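You operate a simulated robot arm through the tools that you are given. There is no shell and no other tool.

The job below is to be done with a simulated two-armed robot. You get a single attempt, and the scene is never put back.

JOB
Strain one ladle of root mash into the white bucket.
Fine: white lid off onto the bench before the sink, tray in, ladle into the white bag on the stand with the teal ladle, put that back, press the board shut; leave the crate's green lever; spill nothing. Set down upright: teal ladle.

Only the result counts: the job must be done as asked and must still hold three seconds after the hand-in. Knocking over, shifting, dropping, spilling or breaking anything else fails it. Lids that push on must go on centred and level and be pressed home; caps that screw on are set level and turned clockwise until they are tight.

ROBOT AND FRAMES
Two 7-joint arms with fingered hands on one trunk that stands fixed in place. Base frame: the origin is at the foot of the trunk, x ahead of it, y to its left, z up; the work surface is at about z = 0.8. Lengths are in m, angles in rad, forces in N, time in s.
The left shoulder is at [0.03, 0.136, 1.405], the right one opposite. With the tool pointing down near the work surface each hand reaches from about 0.1 to 0.92 m from the base axis, measured 20 degrees to its own side. Payload 5 kg a hand.
The TCP of each hand is the grasp point between the finger pads, 0.042 m short of the fingertips. In the tool frame z runs along the fingers and y along their closing line. The gripper opens to 0.208 m; its body begins 0.119 m behind the TCP. The gripper is a hand of 4 fingers: y runs from the thumb to the fingers, the wrist lies at [0, 0, -0.332] in the tool frame, and closing takes about 1.5 s.
Orientation is told as [roll, pitch, yaw] about the base's x, y, z axes, in that order, counted from this pose: with the fingers straight down and closing along the base's y, the tool's x points along the base's -x, its y along +y and its z along -z.

CONTROLS
- The arms move only by the tool servo_tool. It takes "left_rows", "right_rows" or both (then of equal length, played together; a hand with none holds still); each is text: rows parted by semicolons, each of 7 numbers parted by spaces: the turn, a rotation vector about the base's x, y, z in rad, then the shift along the base's x, y, z in mm, then the gripper command, from -1 (shut) to 1 (fully open), values between in proportion. In form: ax ay az x y z claw; .... A call has 1 to 20 rows; each row is the pose to reach, as a shift and turn from the pose commanded when the call began. Each row takes 0.2 s and may step no farther than 0.05 m and 0.15 rad from the row before; otherwise, or with a gripper value out of range, the whole call is refused. A pose out of reach is approached as far as the arm can. The call stops where the force on the tool passes 50 N (or 10 N more than at its start, if that is more) or the arm is blocked; 0.2 s more then pass. The fingers move at their own pace (about 0.072 m/s each) and stop on an object; they squeeze with about 21 N. The grip force told is the motor's: it shows also when the fingers shut on nothing. Time passes only in rows, and 0.2 s behind the last, so rows that repeat a pose let the fingers close. The reply holds the time, the measured pose of the TCP, the force on the tool along the base axes, the opening and the grip force, in the units named above and with some noise, with the torque about the TCP (base axes, N m) and any sound that the robot's microphone picked up, and new pictures: "pictures" is both (left out), scene, wrist or none (wrist: the cameras of the hands that moved).
- Cameras (640 x 400 px; columns grow to the right, rows downward): "scene" is now at [0.0349, -0.0154, 2.118]; the picture's right is [-0.23, -0.97, 0.00], its down [-0.84, 0.19, -0.51] and it looks along [0.49, -0.11, -0.86] (base axes); focal length 362 px, centre (320, 200). "left" rides on the left gripper at [-0.101, 0, -0.145] in its tool frame; the picture's right is [0.00, -1.00, 0.00], its down [0.82, 0.00, -0.57] and it looks along [0.57, 0.00, 0.82] (tool axes); focal length 261 px, centre (320, 200). "right" rides on the right gripper at [0.101, 0, -0.145] in its tool frame; the picture's right is [0.00, 1.00, 0.00], its down [-0.82, 0.00, -0.57] and it looks along [-0.57, 0.00, 0.82] (tool axes); focal length 261 px, centre (320, 200). There is no depth. A picture from a camera that has moved, and an enlarged one, comes with that camera's place and axes in the base frame and with its lens.
- lift_body(by): moves the trunk up (or, below 0, down) by that many m; the arms and the scene camera ride with it, the base frame stays. It gives what a move gives, with no picture.
- hand_shape(shape, hand): the hand has 4 fingers and takes this shape, open, in about a second: jaw (thumb against the fingers, like two jaws); tri (thumb and two fingers); tip (a fingertip pinch); poke (one finger out to press); point (the index stretched); flat (the hand flat); cup (the hand cupped); fist (a fist). The gripper value then closes the fingers along that shape, each until it touches; the sizes above hold for jaw. It gives what a move gives, with no picture.
- turn_head(pan, tilt): turns the head with the scene camera to pan (to the left, within 2.496 rad either way) and tilt (down, from -0.506 to 1.204), counted from straight ahead of the robot. It gives what a move gives, and a new picture of the scene camera.
- close_up(camera, box): a new picture of the part [left, top, right, bottom] of that camera's present view, enlarged. No time passes.
- job_done(): hands the job in; it is judged then, once.

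Places have to be worked out from the pictures, the camera data and where the tool is seen. Open the grippers and draw the arms clear of the work before you hand the job in, unless the task says otherwise.

The tools are called after "Call:" as a command line: name --argument value ..., lists and objects as JSON in quotes. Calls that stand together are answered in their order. servo_tool: Moves the arms, as the interface text tells. Its arguments: {"type":"object","properties":{"left_rows":{"type":"string"},"right_rows":{"type":"string"},"pictures":{"type":"string","enum":["both","scene","wrist","none"]}},"required":[]} The other tools are called the same way: lift_body (by) moves the trunk up or down; hand_shape (shape, hand) gives the hand a shape; turn_head (pan, tilt) turns the head that bears the scene camera; close_up (camera, box) takes an enlarged picture of a part of a camera's view; job_done () hands the job in.

At the start:

```text
time_s: 0.0
left_tcp_pos: [0.6372, 0.1311, 1.5764]
left_orientation: [0.002, 0.001, 0.001]
left_force: [0.3, 0.1, -1.2]
left_torque: [-0.04, 0.0, 0.02]
left_gripper_width: 0.208
left_gripper_force: 0.0
left_shape: jaw
right_tcp_pos: [0.6115, -0.5427, 1.5264]
right_orientation: [-0.001, 0.0, 0.0]
right_force: [0.1, -0.5, -0.1]
right_torque: [-0.02, 0.03, -0.01]
right_gripper_width: 0.2079
right_gripper_force: 0.0
right_shape: jaw
trunk travel left (down, up): [-0.425, 0.065]
head pan, tilt (commanded): [-0.229, 1.038]
```

scene: 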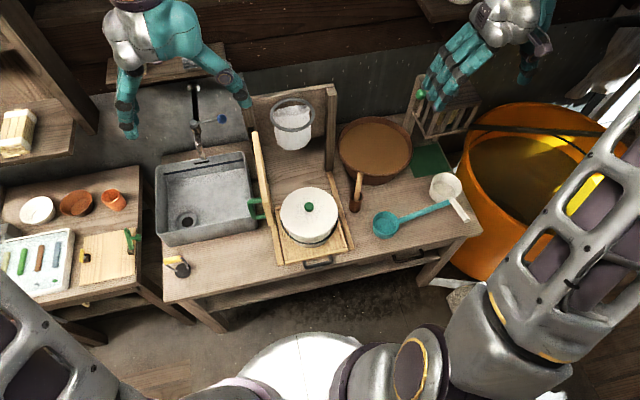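
right: 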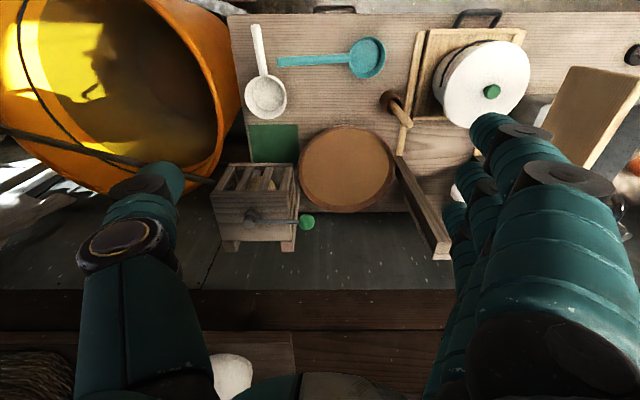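
left: 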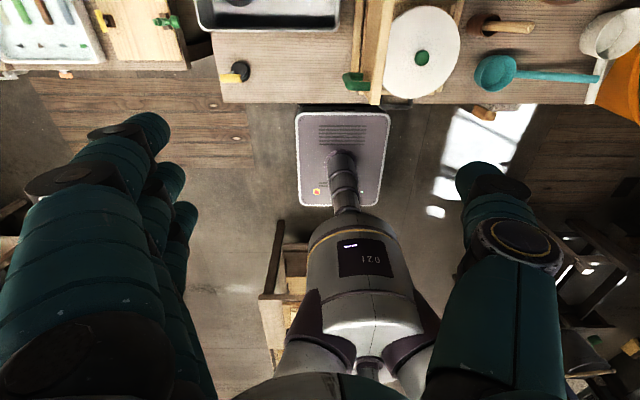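

The scene shows a bench with a sink, a stand with a white-lidded bucket, a white bag hanging on the stand, a brown mash tub, and teal and white ladles. I take enlarged views to understand the mechanism before moving.

Call:
close_up --camera "scene" --box '[230, 70, 390, 170]'

Call:
close_up --camera "scene" --box '[230, 165, 390, 275]'

Call:
close_up --camera "scene" --box '[340, 80, 500, 260]'

Call:
close_up --camera "scene" --box '[100, 80, 280, 290]'

Call:
close_up --camera "right" --box '[360, 10, 560, 140]'

Call:
close_up --camera "right" --box '[220, 10, 420, 140]'

Call:
close_up --camera "left" --box '[200, 0, 640, 120]'

```text
4.00 times, centred on (310, 120) of scene
camera zoom: at [0.0349, -0.0154, 2.118], right [-0.23, -0.97, 0.0], down [-0.84, 0.19, -0.51], along [0.49, -0.11, -0.86], focal length 1450 px, centre (360, 520)
```

zoom: 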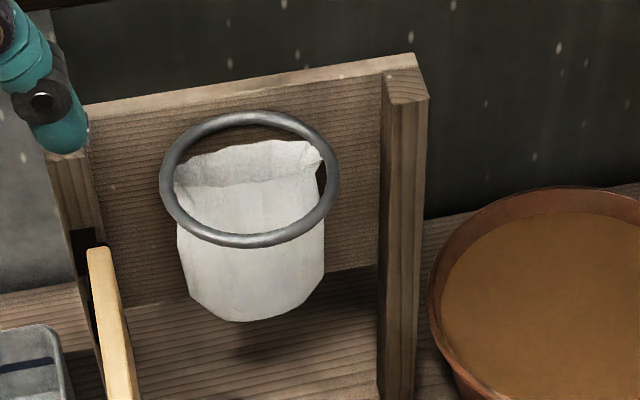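

```text
3.64 times, centred on (310, 220) of scene
camera zoom: at [0.0349, -0.0154, 2.118], right [-0.23, -0.97, 0.0], down [-0.84, 0.19, -0.51], along [0.49, -0.11, -0.86], focal length 1318 px, centre (356, 127)
```

zoom: 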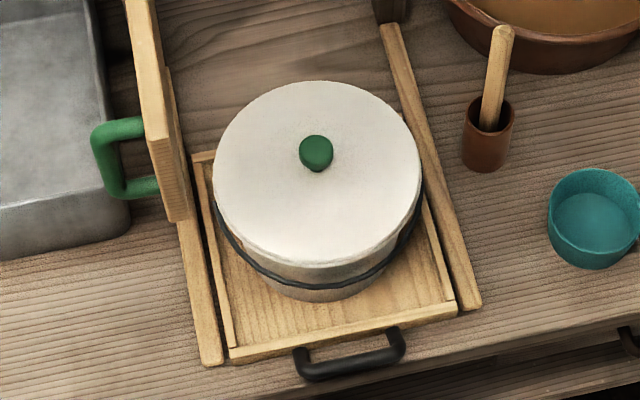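

```text
2.22 times, centred on (420, 170) of scene
camera zoom: at [0.0349, -0.0154, 2.118], right [-0.23, -0.97, 0.0], down [-0.84, 0.19, -0.51], along [0.49, -0.11, -0.86], focal length 806 px, centre (98, 267)
```

zoom: 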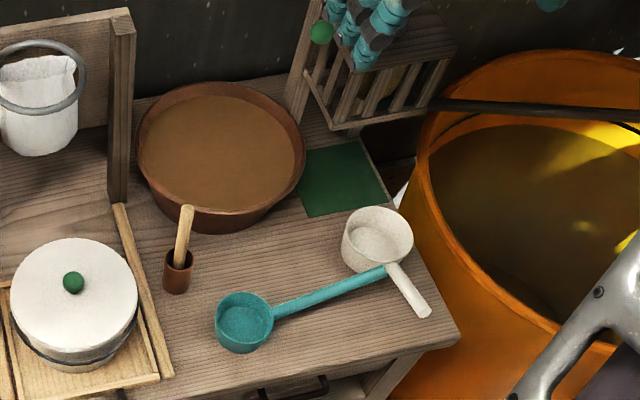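

```text
1.90 times, centred on (190, 185) of scene
camera zoom: at [0.0349, -0.0154, 2.118], right [-0.23, -0.97, 0.0], down [-0.84, 0.19, -0.51], along [0.49, -0.11, -0.86], focal length 690 px, centre (568, 229)
```

zoom: 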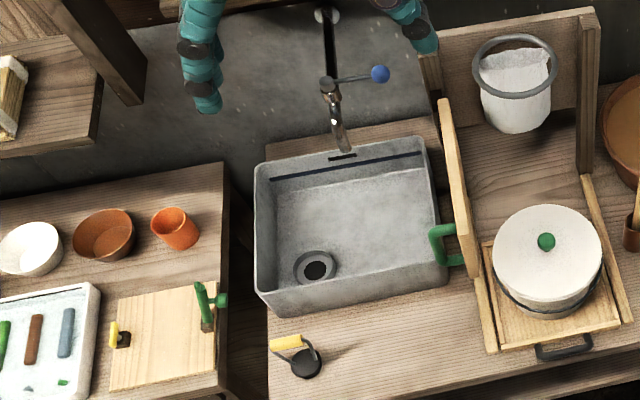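

```text
3.08 times, centred on (460, 75) of right
camera zoom: at [0.5101, -0.5426, 1.6733], right [0.0, 1.0, 0.0], down [0.82, 0.0, 0.57], along [0.57, 0.0, -0.82], focal length 802 px, centre (-111, 585)
```

zoom: 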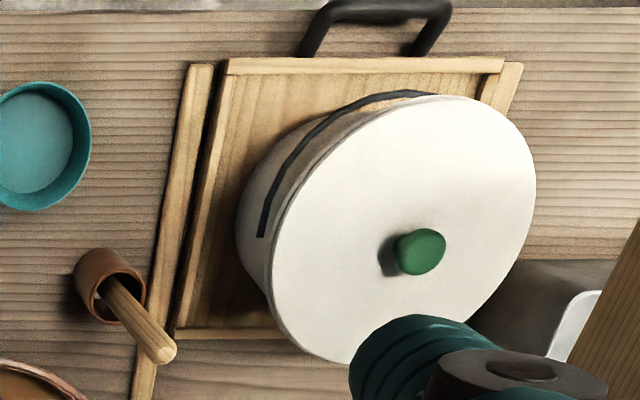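

```text
3.08 times, centred on (320, 75) of right
camera zoom: at [0.5101, -0.5426, 1.6733], right [0.0, 1.0, 0.0], down [0.82, 0.0, 0.57], along [0.57, 0.0, -0.82], focal length 802 px, centre (320, 585)
```

zoom: 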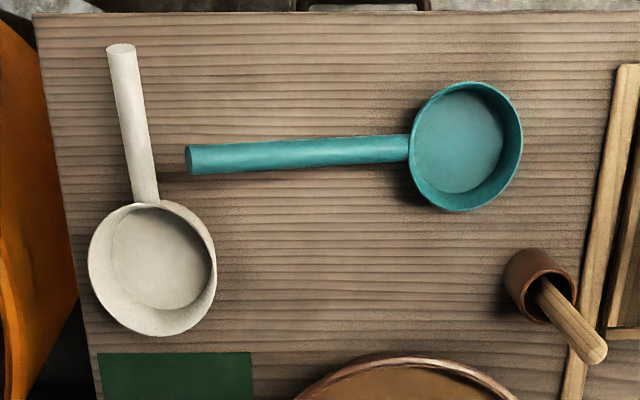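

```text
1.45 times, centred on (420, 60) of left
camera zoom: at [0.7401, 0.131, 1.7216], right [0.0, -1.0, 0.0], down [-0.82, 0.0, 0.57], along [-0.57, 0.0, -0.82], focal length 379 px, centre (174, 404)
```

zoom: 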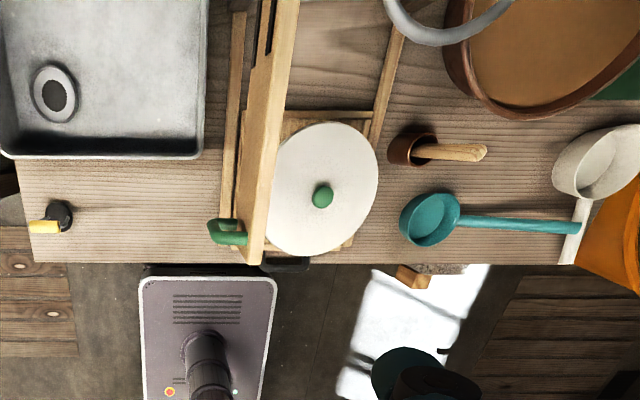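

Triangulating the scene and right views: lid knob ≈ (0.657, -0.120, 1.00), swing board (hinged on the left post) with its free end ≈ (0.618, 0.015, z 1.00–1.25), and bench front edge x≈0.50. The sink front is x≈0.724, the teal ladle bowl ≈ (0.597,-0.41) with its handle end ≈ (0.603,-0.655,0.92), and the tub ≈ (0.91,-0.456). I move the right hand to look at the stand and ring from another angle.

Call:
servo_tool --right_rows "0 0 0 -27 23 -30 1;0 0 0 -54 46 -60 1;0 0 0 -80 70 -90 1;0 0 0 -107 93 -120 1;0 0 0 -134 116 -150 1;0 0 0 -160 140 -180 1;0 0 0 -160 140 -180 1" --pictures "both"

```text
time_s: 1.6
left_tcp_pos: [0.6377, 0.13, 1.5762]
left_orientation: [-0.001, 0.001, -0.001]
left_force: [-0.2, 0.5, 0.2]
left_torque: [0.01, 0.01, 0.0]
left_gripper_width: 0.2078
left_gripper_force: 0.0
left_shape: jaw
right_tcp_pos: [0.4518, -0.4048, 1.3486]
right_orientation: [-0.001, 0.0, 0.0]
right_force: [0.0, -0.3, -0.2]
right_torque: [0.01, 0.02, -0.02]
right_gripper_width: 0.2078
right_gripper_force: 0.0
right_shape: jaw
trunk travel left (down, up): [-0.425, 0.065]
head pan, tilt (commanded): [-0.229, 1.038]
camera scene: at [0.0348, -0.0156, 2.118], right [-0.23, -0.97, 0.0], down [-0.84, 0.2, -0.51], along [0.49, -0.11, -0.86], focal length 362 px, centre (320, 200)
camera right: at [0.3501, -0.4042, 1.494], right [0.01, 1.0, 0.0], down [0.82, 0.0, 0.57], along [0.57, 0.0, -0.82], focal length 261 px, centre (320, 200)
```

scene: 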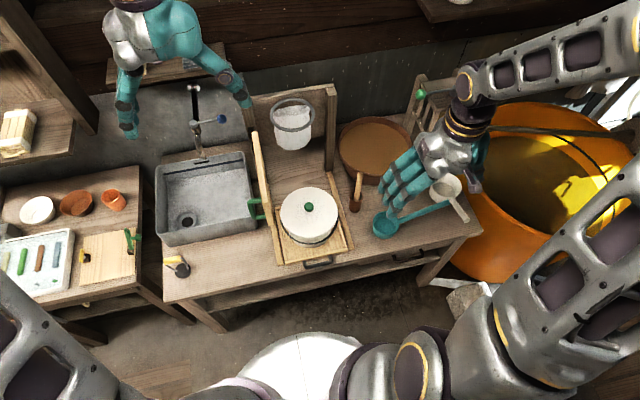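
right: 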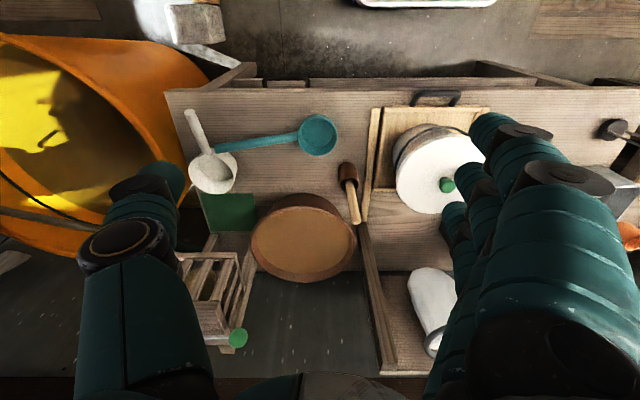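

The right wrist view shows the bag at the edge, hidden by the fingers. I shift the right hand to the stand's centreline (y≈-0.15) to see ring, bag, door and backboard between the fingers.

Call:
servo_tool --right_rows "0 0 0 0 45 5 1;0 0 0 0 90 10 1;0 0 0 0 135 15 1;0 0 0 0 180 20 1;0 0 0 0 225 25 1;0 0 0 0 265 30 1;0 0 0 0 265 30 1" --pictures "wrist"

Call:
close_up --camera "right" --box '[200, 60, 460, 380]'

```text
time_s: 3.2
left_tcp_pos: [0.6392, 0.1303, 1.5762]
left_orientation: [0.0, 0.0, 0.0]
left_force: [-0.5, 0.0, 0.6]
left_torque: [0.07, -0.02, 0.03]
left_gripper_width: 0.2078
left_gripper_force: 0.0
left_shape: jaw
right_tcp_pos: [0.4501, -0.1375, 1.38]
right_orientation: [0.001, 0.001, -0.001]
right_force: [-0.3, -0.3, -0.5]
right_torque: [0.05, -0.03, 0.01]
right_gripper_width: 0.2077
right_gripper_force: 0.0
right_shape: jaw
trunk travel left (down, up): [-0.425, 0.065]
head pan, tilt (commanded): [-0.229, 1.038]
camera right: at [0.3485, -0.1365, 1.5249], right [0.0, 1.0, 0.0], down [0.82, 0.0, 0.57], along [0.57, 0.0, -0.82], focal length 261 px, centre (320, 200)
```

right: 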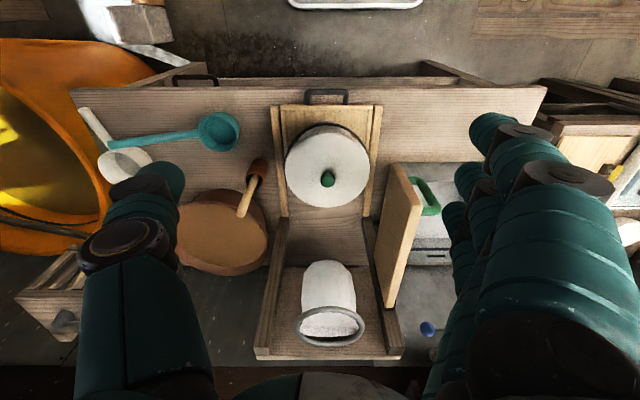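

```text
1.25 times, centred on (330, 220) of right
camera zoom: at [0.3485, -0.1365, 1.5249], right [0.0, 1.0, 0.0], down [0.82, 0.0, 0.57], along [0.57, 0.0, -0.82], focal length 326 px, centre (308, 175)
```

zoom: 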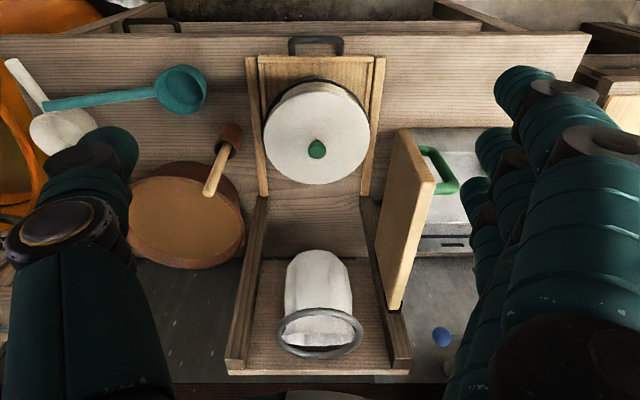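

The ring triangulates to about (0.891, -0.119, z 1.223), outer diameter ≈0.15. I zoom into the board region and the handle for accurate geometry.

Call:
close_up --camera "scene" --box '[240, 120, 300, 250]'

Call:
close_up --camera "right" --box '[360, 140, 460, 320]'

Call:
close_up --camera "right" --box '[230, 80, 430, 220]'

Call:
close_up --camera "right" --box '[240, 210, 420, 370]'

Call:
close_up --camera "right" --box '[70, 80, 280, 290]'

Call:
close_up --camera "left" --box '[320, 0, 480, 110]'

```text
3.08 times, centred on (270, 185) of scene
camera zoom: at [0.0342, -0.0164, 2.118], right [-0.23, -0.97, 0.0], down [-0.84, 0.2, -0.51], along [0.49, -0.11, -0.86], focal length 1115 px, centre (474, 246)
```

zoom: 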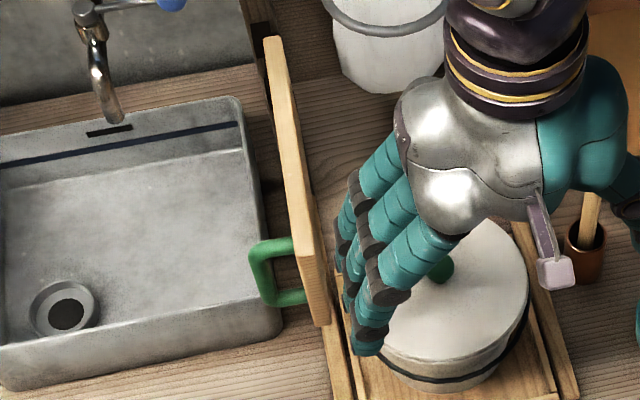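

```text
2.22 times, centred on (410, 230) of right
camera zoom: at [0.3485, -0.1365, 1.5249], right [0.0, 1.0, 0.0], down [0.82, 0.0, 0.57], along [0.57, 0.0, -0.82], focal length 579 px, centre (120, 133)
```

zoom: 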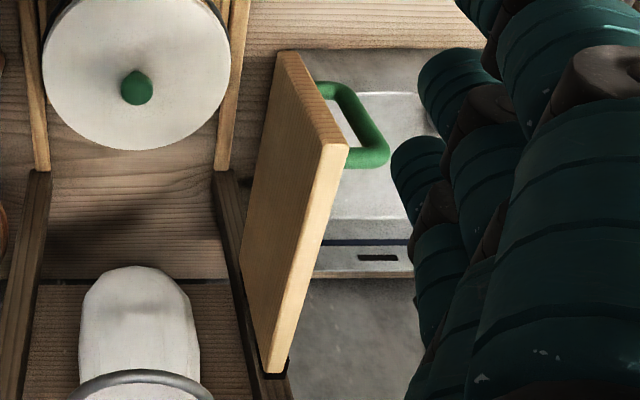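

```text
2.86 times, centred on (330, 150) of right
camera zoom: at [0.3485, -0.1365, 1.5249], right [0.0, 1.0, 0.0], down [0.82, 0.0, 0.57], along [0.57, 0.0, -0.82], focal length 745 px, centre (291, 343)
```

zoom: 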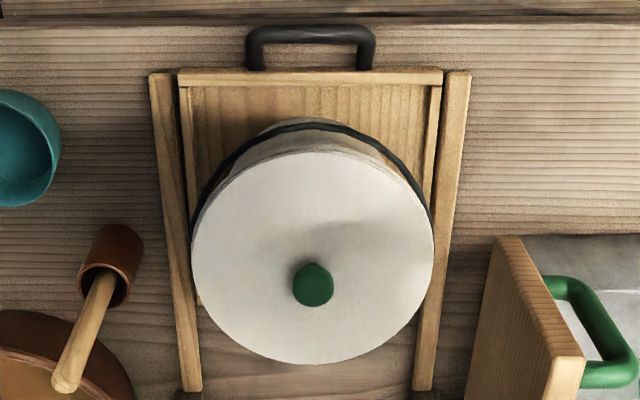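

```text
2.50 times, centred on (330, 290) of right
camera zoom: at [0.3485, -0.1365, 1.5249], right [0.0, 1.0, 0.0], down [0.82, 0.0, 0.57], along [0.57, 0.0, -0.82], focal length 652 px, centre (295, -25)
```

zoom: 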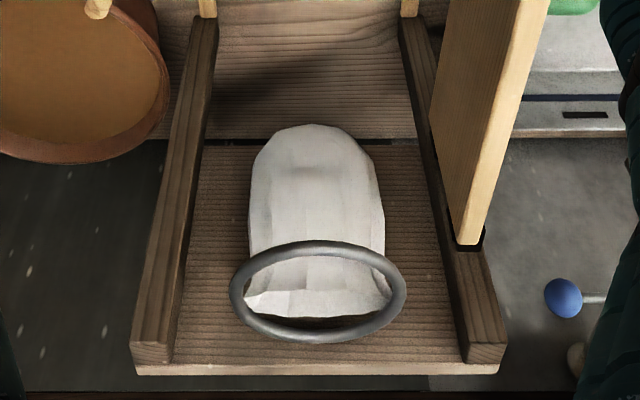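

```text
1.90 times, centred on (175, 185) of right
camera zoom: at [0.3485, -0.1365, 1.5249], right [0.0, 1.0, 0.0], down [0.82, 0.0, 0.57], along [0.57, 0.0, -0.82], focal length 496 px, centre (596, 229)
```

zoom: 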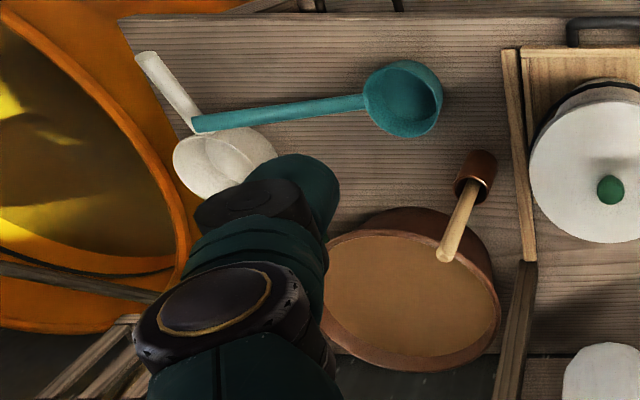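

```text
3.64 times, centred on (400, 55) of left
camera zoom: at [0.7396, 0.1302, 1.7219], right [0.0, -1.0, 0.0], down [-0.82, 0.0, 0.57], along [-0.57, 0.0, -0.82], focal length 948 px, centre (29, 727)
```

zoom: 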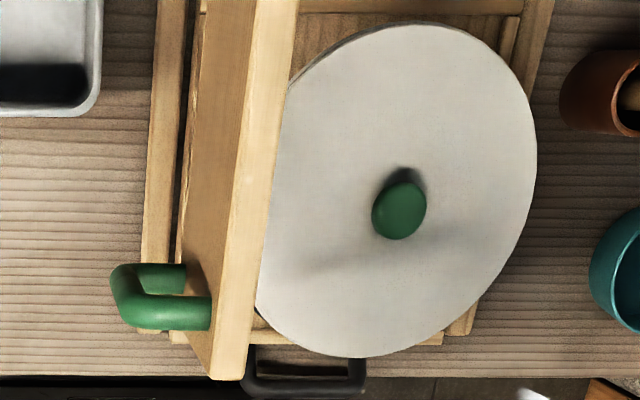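

The views now agree. The board spans x 0.595–0.872 at y≈0.018, z 1.04–1.19, so it swings beneath the ring (z 1.223). The bucket's line is y≈-0.12 and the tub rim is centred near (0.902,-0.457, z≈0.944). I back the right hand off to watch from the side while the left hand, partly closed, goes to a point above the lid knob.

Call:
servo_tool --left_rows "0 0 0 2 -28 -36 0.4;0 0 0 4 -56 -72 0.0;0 0 0 6 -84 -108 -0.15;0 0 0 8 -112 -144 -0.15;0 0 0 10 -140 -180 -0.15;0 0 0 12 -168 -216 -0.15;0 0 0 14 -196 -252 -0.15;0 0 0 16 -224 -288 -0.15;0 0 0 18 -250 -326 -0.15;0 0 0 18 -250 -326 -0.15" --right_rows "0 0 0 -10 -43 -6 1;0 0 0 -20 -86 -12 1;0 0 0 -30 -129 -18 1;0 0 0 -40 -172 -24 1;0 0 0 -50 -212 -30 1;0 0 0 -50 -212 -30 1;0 0 0 -50 -212 -30 1;0 0 0 -50 -212 -30 1;0 0 0 -50 -212 -30 1;0 0 0 -50 -212 -30 1" --pictures "both"

```text
time_s: 5.4
left_tcp_pos: [0.6561, -0.1185, 1.2514]
left_orientation: [0.0, -0.001, 0.001]
left_force: [-0.5, 0.9, 0.6]
left_torque: [-0.05, -0.07, -0.01]
left_gripper_width: 0.089
left_gripper_force: 0.1
left_shape: jaw
right_tcp_pos: [0.4023, -0.3488, 1.3496]
right_orientation: [0.001, -0.001, -0.001]
right_force: [-0.8, 0.8, 0.3]
right_torque: [-0.06, -0.08, 0.05]
right_gripper_width: 0.2082
right_gripper_force: 0.0
right_shape: jaw
trunk travel left (down, up): [-0.425, 0.065]
head pan, tilt (commanded): [-0.229, 1.038]
camera scene: at [0.0334, -0.014, 2.1181], right [-0.23, -0.97, 0.0], down [-0.84, 0.19, -0.51], along [0.49, -0.12, -0.86], focal length 362 px, centre (320, 200)
camera right: at [0.2997, -0.3493, 1.4947], right [0.0, 1.0, 0.0], down [0.82, 0.0, 0.57], along [0.57, 0.0, -0.82], focal length 261 px, centre (320, 200)
camera left: at [0.7576, -0.1178, 1.3974], right [0.0, -1.0, 0.0], down [-0.82, 0.0, 0.57], along [-0.57, 0.0, -0.82], focal length 261 px, centre (320, 200)
```

scene: 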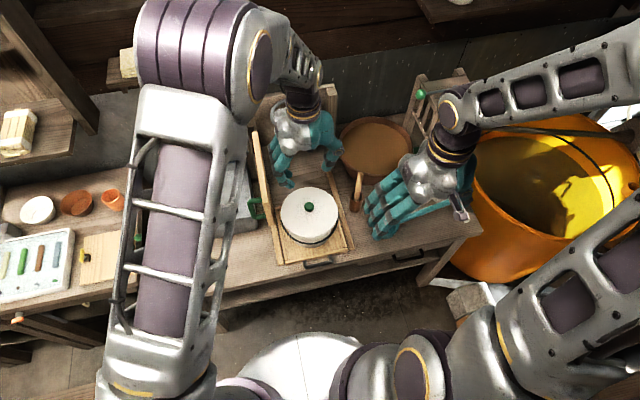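
right: 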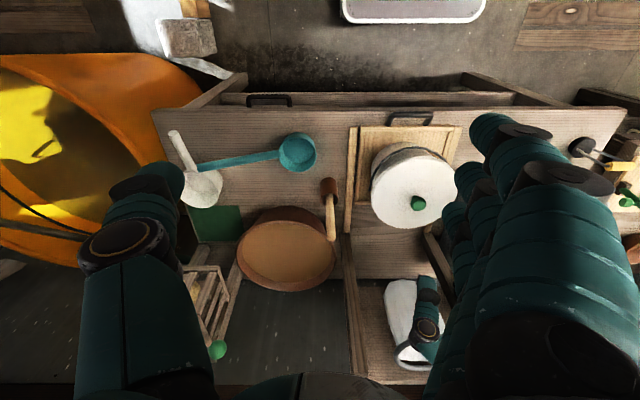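
left: 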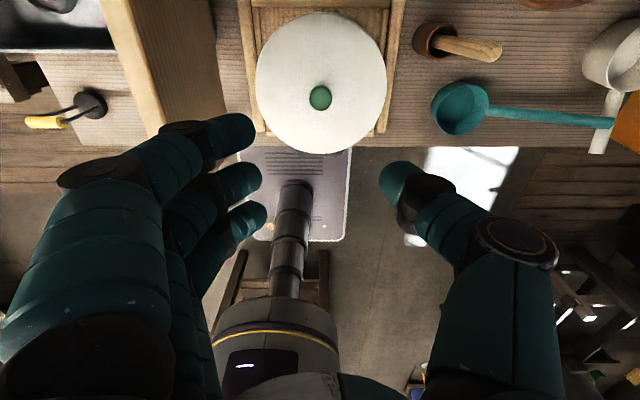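

The knob sits at about (0.661,-0.118), lid top z≈0.97, so the left hand at (0.656,-0.119) is nearly above it. I descend to TCP z≈1.03 and check alignment before closing.

Call:
servo_tool --left_rows "0 0 0 2 0 -45 -0.15;0 0 0 3 1 -90 -0.15;0 0 0 4 1 -135 -0.15;0 0 0 5 1 -175 -0.15;0 0 0 6 1 -205 -0.15;0 0 0 6 1 -220 -0.15;0 0 0 6 1 -220 -0.15" --pictures "both"

Call:
close_up --camera "right" --box '[340, 120, 480, 260]'

Call:
close_up --camera "left" --box '[180, 60, 460, 260]'

```text
time_s: 7.0
left_tcp_pos: [0.6637, -0.119, 1.0315]
left_orientation: [-0.001, 0.0, 0.0]
left_force: [-0.3, 0.1, 0.4]
left_torque: [0.0, -0.02, -0.04]
left_gripper_width: 0.089
left_gripper_force: 0.1
left_shape: jaw
right_tcp_pos: [0.4023, -0.3512, 1.349]
right_orientation: [0.001, 0.0, 0.002]
right_force: [0.0, 0.1, 0.0]
right_torque: [-0.01, 0.0, -0.02]
right_gripper_width: 0.2081
right_gripper_force: 0.0
right_shape: jaw
trunk travel left (down, up): [-0.425, 0.065]
head pan, tilt (commanded): [-0.229, 1.038]
camera scene: at [0.0346, -0.0152, 2.118], right [-0.23, -0.97, 0.0], down [-0.84, 0.19, -0.51], along [0.49, -0.11, -0.86], focal length 362 px, centre (320, 200)
camera left: at [0.765, -0.1183, 1.1766], right [0.0, -1.0, 0.0], down [-0.82, 0.0, 0.57], along [-0.57, 0.0, -0.82], focal length 261 px, centre (320, 200)
```

scene: 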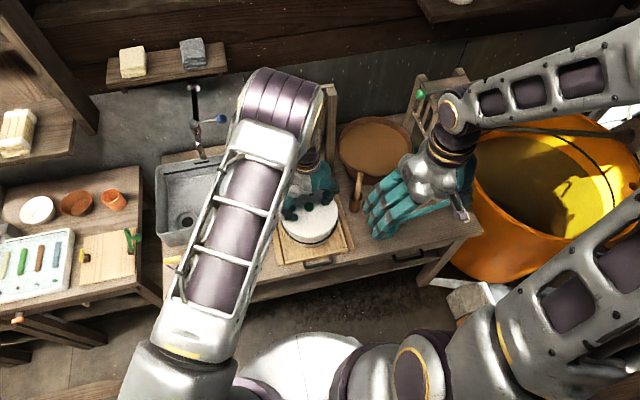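
left: 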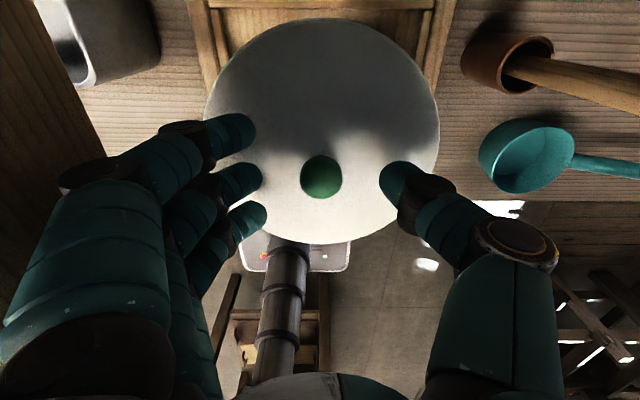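

```text
2.86 times, centred on (410, 190) of right
camera zoom: at [0.3006, -0.3501, 1.4943], right [0.0, 1.0, 0.0], down [0.82, 0.0, 0.57], along [0.57, 0.0, -0.82], focal length 745 px, centre (63, 229)
```

zoom: 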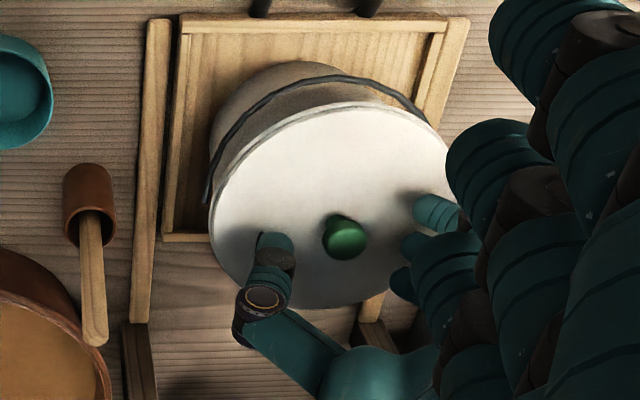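

```text
2.00 times, centred on (320, 160) of left
camera zoom: at [0.765, -0.1183, 1.1766], right [0.0, -1.0, 0.0], down [-0.82, 0.0, 0.57], along [-0.57, 0.0, -0.82], focal length 521 px, centre (320, 280)
```

zoom: 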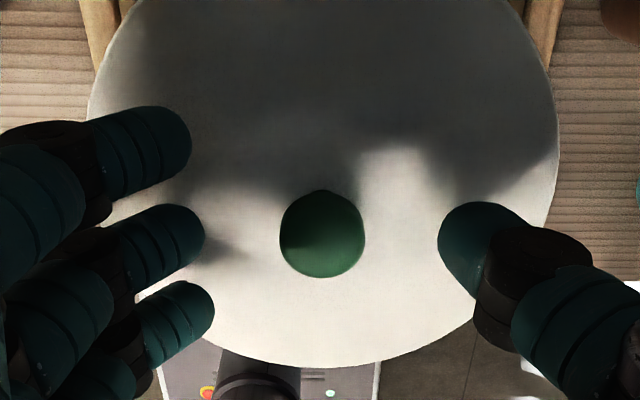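

The knob is centred between the thumb and middle finger. I lower 14 mm so the fingertips sit just above the lid, then close on the knob.

Call:
servo_tool --left_rows "0 0 0 0 0 -8 -0.15;0 0 0 0 0 -14 -0.15;0 0 0 0 0 -14 -0.5;0 0 0 0 0 -14 -1;0 0 0 0 0 -14 -1;0 0 0 0 0 -14 -1;0 0 0 0 0 -14 -1" --pictures "wrist"

Call:
close_up --camera "right" --box '[340, 120, 480, 260]'

```text
time_s: 8.6
left_tcp_pos: [0.6633, -0.118, 1.0162]
left_orientation: [0.002, 0.001, 0.0]
left_force: [0.5, -1.3, 0.0]
left_torque: [0.03, 0.03, -0.02]
left_gripper_width: 0.0101
left_gripper_force: 20.9
left_shape: jaw
right_tcp_pos: [0.4015, -0.3503, 1.3492]
right_orientation: [0.0, -0.001, 0.0]
right_force: [-0.7, 0.0, -0.4]
right_torque: [0.02, -0.02, -0.02]
right_gripper_width: 0.208
right_gripper_force: 0.1
right_shape: jaw
trunk travel left (down, up): [-0.425, 0.065]
head pan, tilt (commanded): [-0.229, 1.038]
camera left: at [0.7643, -0.1182, 1.1619], right [0.0, -1.0, 0.0], down [-0.82, 0.0, 0.57], along [-0.57, 0.0, -0.82], focal length 261 px, centre (320, 200)
```

left: 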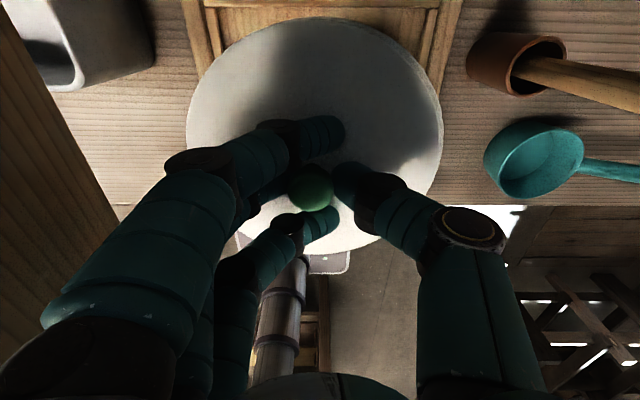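

```text
2.86 times, centred on (410, 190) of right
camera zoom: at [0.3007, -0.3504, 1.4942], right [0.0, 1.0, 0.0], down [0.82, 0.0, 0.57], along [0.57, 0.0, -0.82], focal length 745 px, centre (63, 229)
```

zoom: 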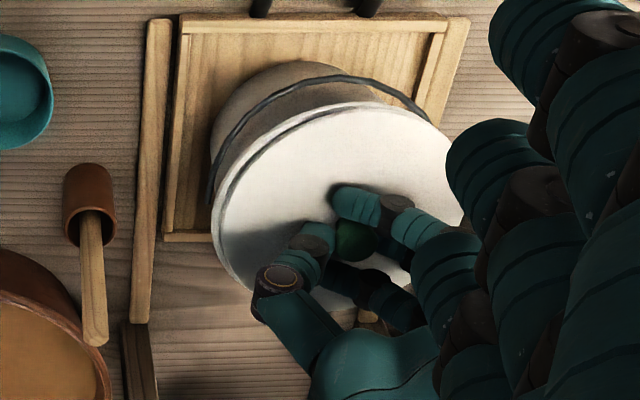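

The grip is holding the knob (20.9 N), with index and ring fingers caging it. I lift slowly, watching force and level.

Call:
servo_tool --left_rows "0 0 0 0 0 4 -1;0 0 0 0 0 8 -1;0 0 0 0 0 14 -1;0 0 0 0 0 22 -1;0 0 0 0 0 32 -1;0 0 0 0 0 45 -1;0 0 0 0 0 45 -1" --pictures "both"

Call:
close_up --camera "right" --box '[340, 120, 480, 260]'

```text
time_s: 10.2
left_tcp_pos: [0.662, -0.1187, 1.0609]
left_orientation: [0.001, 0.0, -0.001]
left_force: [0.3, 0.2, -0.9]
left_torque: [-0.02, -0.01, 0.01]
left_gripper_width: 0.0097
left_gripper_force: 20.7
left_shape: jaw
right_tcp_pos: [0.4025, -0.3511, 1.3498]
right_orientation: [0.0, 0.0, 0.0]
right_force: [0.6, -1.3, 0.5]
right_torque: [-0.01, 0.03, -0.02]
right_gripper_width: 0.2078
right_gripper_force: 0.1
right_shape: jaw
trunk travel left (down, up): [-0.425, 0.065]
head pan, tilt (commanded): [-0.229, 1.038]
camera scene: at [0.0353, -0.0155, 2.1179], right [-0.23, -0.97, 0.0], down [-0.84, 0.2, -0.51], along [0.49, -0.11, -0.86], focal length 362 px, centre (320, 200)
camera left: at [0.7641, -0.1178, 1.2063], right [0.0, -1.0, 0.0], down [-0.82, 0.0, 0.57], along [-0.57, 0.0, -0.82], focal length 261 px, centre (320, 200)
```

scene: 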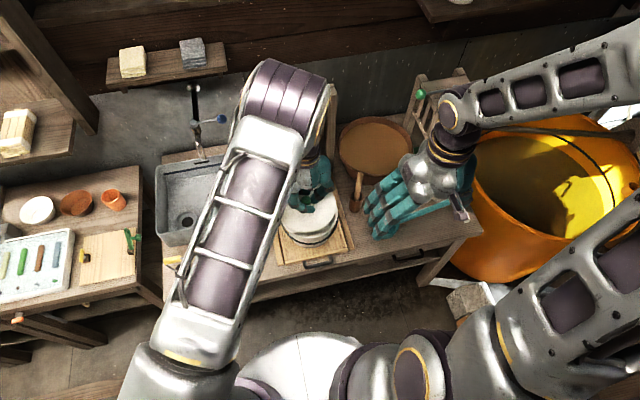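
left: 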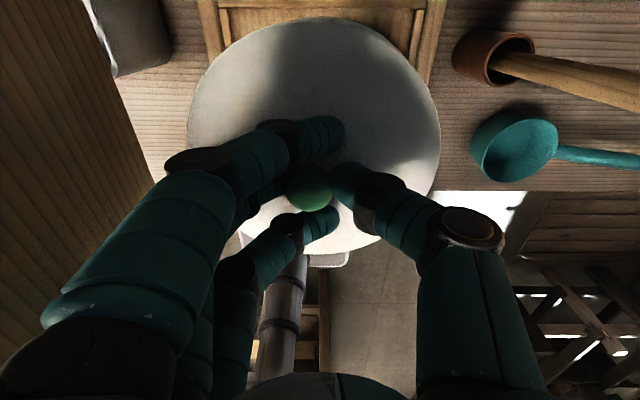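

```text
2.86 times, centred on (410, 190) of right
camera zoom: at [0.3011, -0.3503, 1.4941], right [0.0, 1.0, 0.0], down [0.82, 0.0, 0.57], along [0.57, 0.0, -0.82], focal length 745 px, centre (63, 229)
```

zoom: 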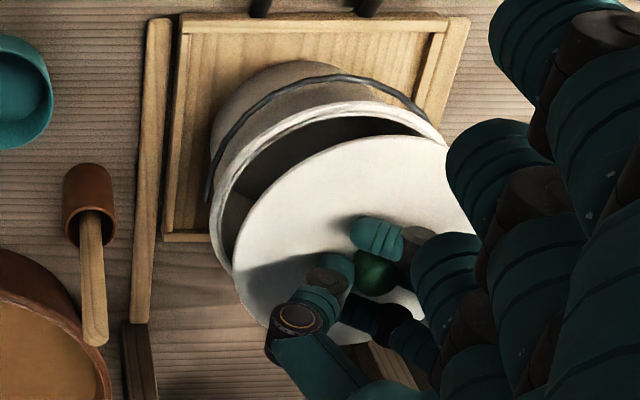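

The lid is free and level, and the bucket hasn't moved. I raise it above the board (lid bottom >1.19), carry it left to about (0.609, 0.225) over the bench strip before the sink, and move the right hand out of the way.

Call:
servo_tool --left_rows "0 0 0 0 0 35 -1;0 0 0 0 0 70 -1;0 0 0 0 0 110 -1;0 0 0 0 0 150 -1;0 0 0 0 0 190 -1;0 0 0 0 0 225 -1;0 0 0 0 0 245 -1;0 0 0 -4 25 250 -1;0 0 0 -10 65 250 -1;0 0 0 -17 107 250 -1;0 0 0 -24 150 250 -1;0 0 0 -31 193 250 -1;0 0 0 -38 236 250 -1;0 0 0 -45 279 250 -1;0 0 0 -50 312 250 -1;0 0 0 -53 334 250 -1;0 0 0 -53 334 250 -1" --right_rows "0 0 0 0 -30 0 1;0 0 0 0 -60 0 1;0 0 0 0 -90 0 1;0 0 0 0 -120 0 1;0 0 0 0 -120 0 1;0 0 0 0 -120 0 1;0 0 0 0 -120 0 1;0 0 0 0 -120 0 1;0 0 0 0 -120 0 1;0 0 0 0 -120 0 1;0 0 0 0 -120 0 1;0 0 0 0 -120 0 1;0 0 0 0 -120 0 1;0 0 0 0 -120 0 1;0 0 0 0 -120 0 1;0 0 0 0 -120 0 1;0 0 0 0 -120 0 1" --pictures "both"

```text
time_s: 13.8
left_tcp_pos: [0.6095, 0.2131, 1.31]
left_orientation: [-0.001, -0.001, -0.001]
left_force: [0.8, 0.7, 0.0]
left_torque: [0.03, -0.02, 0.03]
left_gripper_width: 0.0098
left_gripper_force: 21.1
left_shape: jaw
right_tcp_pos: [0.4009, -0.471, 1.3473]
right_orientation: [0.0, -0.001, 0.0]
right_force: [0.1, -1.0, -1.1]
right_torque: [0.06, -0.01, 0.01]
right_gripper_width: 0.2082
right_gripper_force: 0.1
right_shape: jaw
trunk travel left (down, up): [-0.425, 0.065]
head pan, tilt (commanded): [-0.229, 1.038]
camera scene: at [0.0347, -0.0161, 2.1179], right [-0.23, -0.97, 0.0], down [-0.84, 0.2, -0.51], along [0.49, -0.11, -0.86], focal length 362 px, centre (320, 200)
camera right: at [0.3003, -0.4708, 1.4932], right [0.0, 1.0, 0.0], down [0.82, 0.0, 0.57], along [0.57, 0.0, -0.82], focal length 261 px, centre (320, 200)
camera left: at [0.7105, 0.2146, 1.4552], right [0.0, -1.0, 0.0], down [-0.82, 0.0, 0.57], along [-0.57, 0.0, -0.82], focal length 261 px, centre (320, 200)
```

scene: 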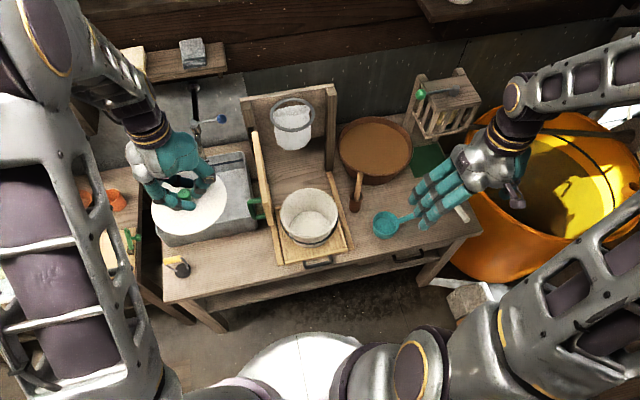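
right: 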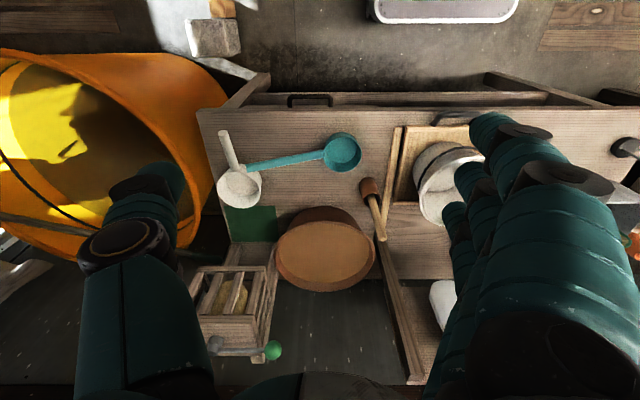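
left: 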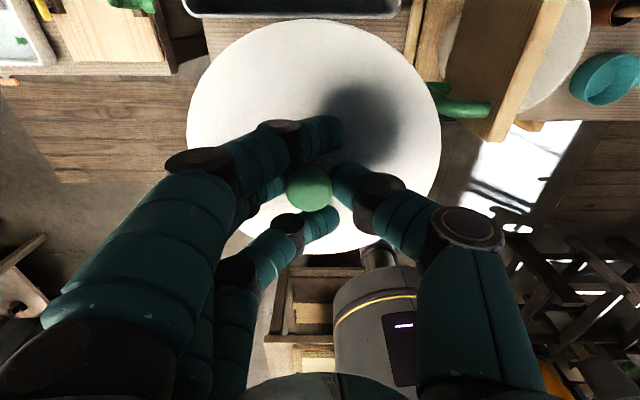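

The lid is still firmly held over the strip. I descend to TCP z≈0.90, then check clearance to sink, plug and door handle.

Call:
servo_tool --left_rows "0 0 0 0 1 -42 -1;0 0 0 0 2 -84 -1;0 0 0 0 3 -126 -1;0 0 0 0 3 -168 -1;0 0 0 0 3 -210 -1;0 0 0 0 3 -252 -1;0 0 0 0 3 -294 -1;0 0 0 0 3 -336 -1;0 0 0 0 3 -375 -1;0 0 0 0 3 -400 -1;0 0 0 0 3 -410 -1;0 0 0 0 3 -410 -1" --pictures "both"

Call:
close_up --camera "scene" --box '[140, 150, 300, 300]'

```text
time_s: 16.4
left_tcp_pos: [0.6103, 0.2185, 0.9015]
left_orientation: [0.0, 0.0, 0.0]
left_force: [-0.5, -0.2, -0.4]
left_torque: [-0.03, 0.04, 0.01]
left_gripper_width: 0.0098
left_gripper_force: 20.9
left_shape: jaw
right_tcp_pos: [0.402, -0.4701, 1.3489]
right_orientation: [-0.001, -0.001, 0.0]
right_force: [0.1, 0.4, 0.4]
right_torque: [0.01, 0.01, -0.01]
right_gripper_width: 0.2075
right_gripper_force: 0.1
right_shape: jaw
trunk travel left (down, up): [-0.425, 0.065]
head pan, tilt (commanded): [-0.229, 1.038]
camera scene: at [0.0349, -0.0154, 2.118], right [-0.23, -0.97, 0.0], down [-0.84, 0.19, -0.51], along [0.49, -0.11, -0.86], focal length 362 px, centre (320, 200)
camera left: at [0.711, 0.2193, 1.0466], right [0.0, -1.0, 0.0], down [-0.82, 0.0, 0.57], along [-0.57, 0.0, -0.82], focal length 261 px, centre (320, 200)
```

scene: 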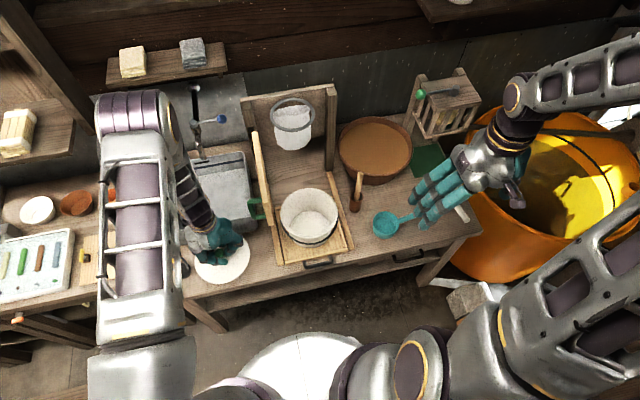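
left: 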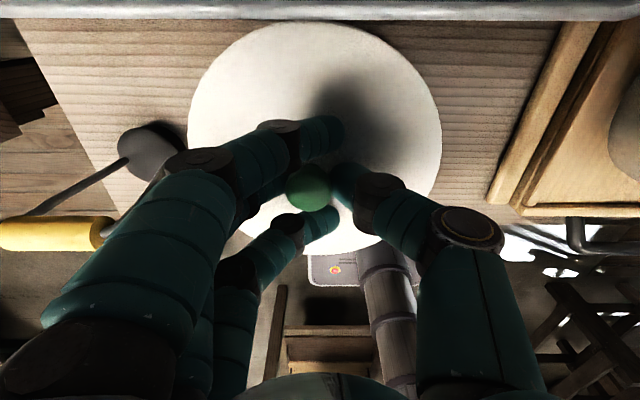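

```text
2.67 times, centred on (220, 225) of scene
camera zoom: at [0.0349, -0.0154, 2.118], right [-0.23, -0.97, 0.0], down [-0.84, 0.19, -0.51], along [0.49, -0.11, -0.86], focal length 967 px, centre (587, 133)
```

zoom: 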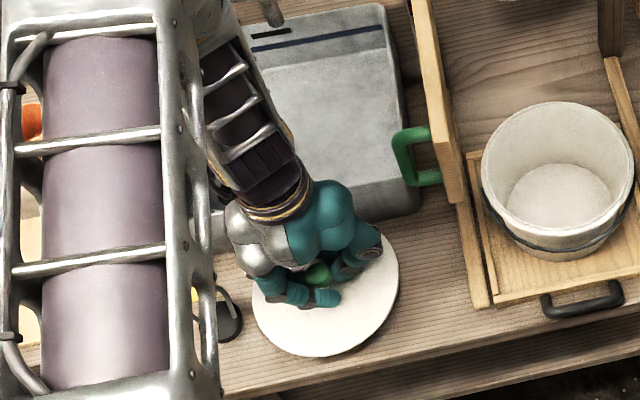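

The lid's far edge is within a few mm of the sink face (x≈0.710), so I ease it back 5 mm toward the front edge, and lower to just above the bench.

Call:
servo_tool --left_rows "0 0 0 -3 0 -8 -1;0 0 0 -5 0 -16 -1;0 0 0 -5 0 -24 -1;0 0 0 -5 0 -31 -1;0 0 0 -5 0 -36 -1;0 0 0 -5 0 -36 -1" --pictures "wrist"

Call:
close_up --camera "scene" --box '[180, 210, 260, 300]'

```text
time_s: 17.8
left_tcp_pos: [0.6055, 0.217, 0.8669]
left_orientation: [0.0, -0.002, -0.001]
left_force: [-0.4, -2.4, 18.6]
left_torque: [0.65, 0.06, 0.04]
left_gripper_width: 0.0104
left_gripper_force: 21.3
left_shape: jaw
right_tcp_pos: [0.3998, -0.4718, 1.3477]
right_orientation: [0.0, 0.002, 0.0]
right_force: [-0.4, -0.2, 0.5]
right_torque: [-0.01, 0.03, -0.02]
right_gripper_width: 0.208
right_gripper_force: 0.1
right_shape: jaw
trunk travel left (down, up): [-0.425, 0.065]
head pan, tilt (commanded): [-0.229, 1.038]
camera left: at [0.7071, 0.2184, 1.0118], right [0.0, -1.0, 0.0], down [-0.82, 0.0, 0.57], along [-0.57, 0.0, -0.82], focal length 261 px, centre (320, 200)
```

left: 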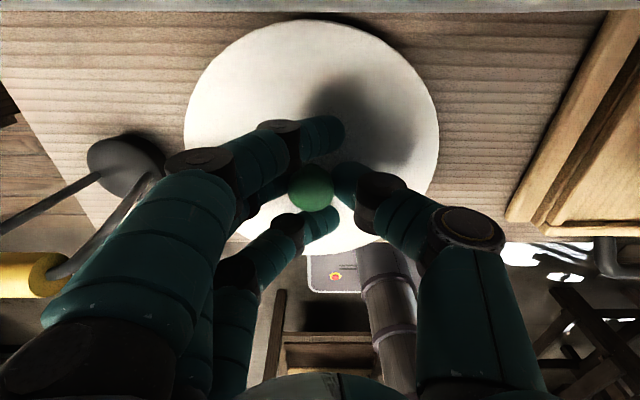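

```text
4.44 times, centred on (220, 255) of scene
camera zoom: at [0.0336, -0.016, 2.1182], right [-0.23, -0.97, 0.0], down [-0.84, 0.2, -0.51], along [0.49, -0.11, -0.86], focal length 1611 px, centre (764, -44)
```

zoom: 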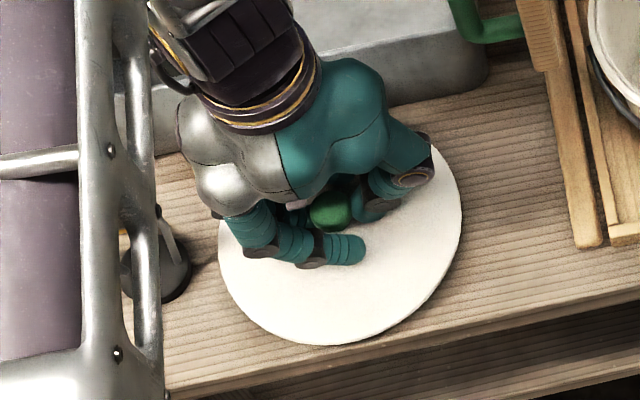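

The bench takes the lid at TCP z≈0.867 (18.6 N up). I relax by 2 mm, open moderately to release, then check that the lid lies flat.

Call:
servo_tool --left_rows "0 0 0 0 0 2 -1;0 0 0 0 0 2 -0.7;0 0 0 0 0 2 -0.4;0 0 0 0 0 2 -0.2;0 0 0 0 0 2 -0.1;0 0 0 0 0 2 -0.1;0 0 0 0 0 2 -0.1" --pictures "wrist"

Call:
close_up --camera "scene" --box '[180, 210, 260, 300]'

```text
time_s: 19.4
left_tcp_pos: [0.6059, 0.218, 0.8673]
left_orientation: [-0.001, -0.001, -0.001]
left_force: [0.4, -0.8, -0.9]
left_torque: [-0.01, -0.01, 0.01]
left_gripper_width: 0.0923
left_gripper_force: 0.1
left_shape: jaw
right_tcp_pos: [0.402, -0.4719, 1.3476]
right_orientation: [-0.001, -0.001, 0.0]
right_force: [-0.3, -0.7, 0.3]
right_torque: [-0.02, -0.01, 0.02]
right_gripper_width: 0.2076
right_gripper_force: 0.0
right_shape: jaw
trunk travel left (down, up): [-0.425, 0.065]
head pan, tilt (commanded): [-0.229, 1.038]
camera left: at [0.7066, 0.2189, 1.0124], right [0.0, -1.0, 0.0], down [-0.82, 0.0, 0.57], along [-0.57, 0.0, -0.82], focal length 261 px, centre (320, 200)
```

left: 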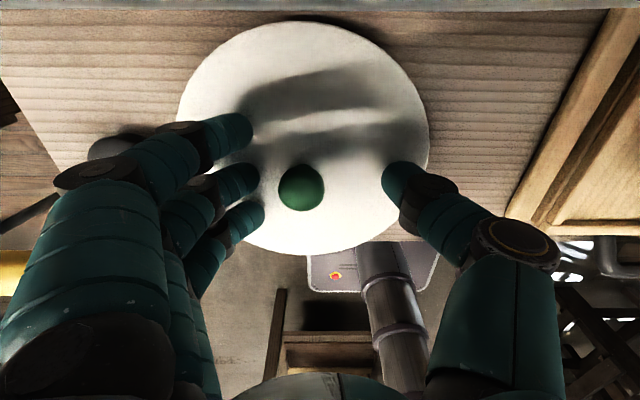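

```text
4.44 times, centred on (220, 255) of scene
camera zoom: at [0.0347, -0.0153, 2.118], right [-0.23, -0.97, 0.0], down [-0.84, 0.19, -0.51], along [0.49, -0.11, -0.86], focal length 1611 px, centre (764, -44)
```

zoom: 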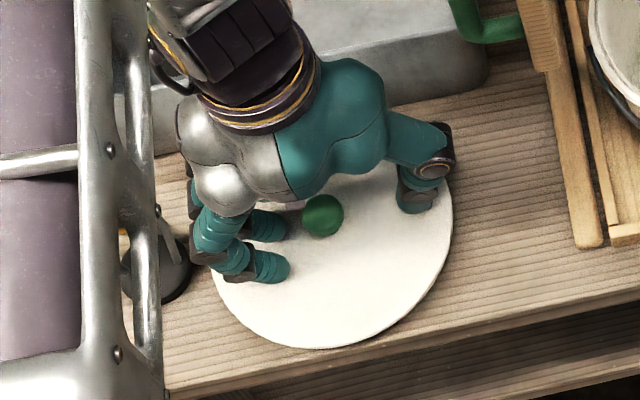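

The lid is released and flat on the bench before the sink, clear of the plug. I lift the left hand straight up.

Call:
servo_tool --left_rows "0 0 0 0 0 20 -0.1;0 0 0 0 0 45 -0.1;0 0 0 0 0 90 -0.1;0 0 0 0 0 135 -0.1;0 0 0 0 10 180 -0.1;0 0 0 -10 30 220 0;0 0 0 -30 55 250 0;0 0 0 -50 85 280 0;0 0 0 -70 115 300 0;0 0 0 -70 115 300 0" --pictures "both"

Call:
close_up --camera "scene" --box '[160, 190, 360, 310]'

```text
time_s: 21.6
left_tcp_pos: [0.5367, 0.331, 1.1654]
left_orientation: [0.0, 0.003, -0.001]
left_force: [1.0, -0.1, -0.6]
left_torque: [0.06, 0.07, 0.01]
left_gripper_width: 0.1032
left_gripper_force: 0.2
left_shape: jaw
right_tcp_pos: [0.4027, -0.4723, 1.3474]
right_orientation: [0.001, 0.002, 0.0]
right_force: [0.2, -0.9, -0.6]
right_torque: [0.05, 0.09, 0.02]
right_gripper_width: 0.2081
right_gripper_force: 0.0
right_shape: jaw
trunk travel left (down, up): [-0.425, 0.065]
head pan, tilt (commanded): [-0.229, 1.038]
camera scene: at [0.0363, -0.0168, 2.1178], right [-0.23, -0.97, 0.0], down [-0.84, 0.2, -0.51], along [0.49, -0.11, -0.86], focal length 362 px, centre (320, 200)
camera left: at [0.6378, 0.3319, 1.3109], right [0.0, -1.0, 0.0], down [-0.82, 0.0, 0.57], along [-0.57, 0.0, -0.82], focal length 261 px, centre (320, 200)
```

scene: 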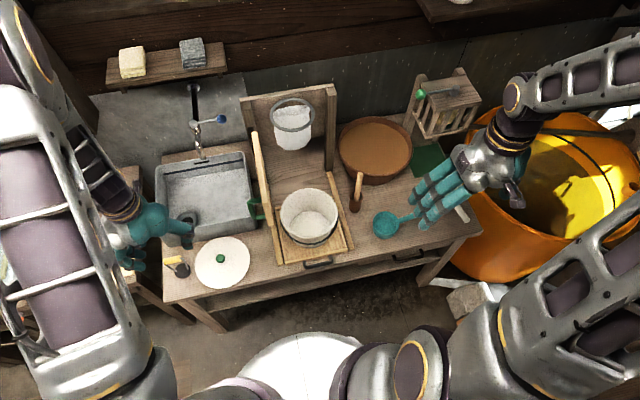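
left: 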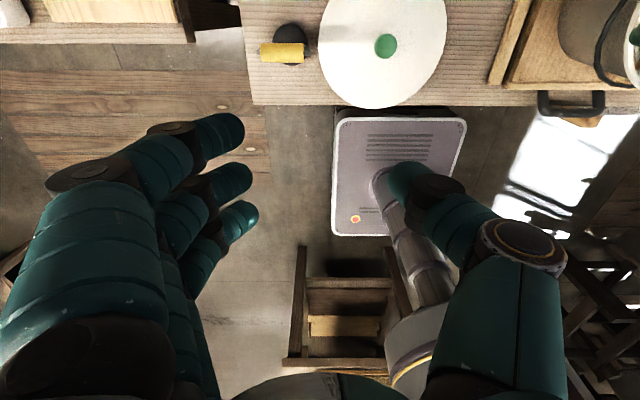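

```text
3.20 times, centred on (260, 250) of scene
camera zoom: at [0.0363, -0.0168, 2.1178], right [-0.23, -0.97, 0.0], down [-0.84, 0.2, -0.51], along [0.49, -0.11, -0.86], focal length 1160 px, centre (512, 40)
```

zoom: 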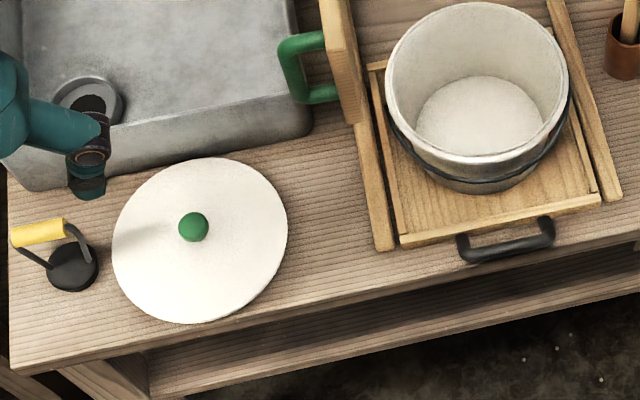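

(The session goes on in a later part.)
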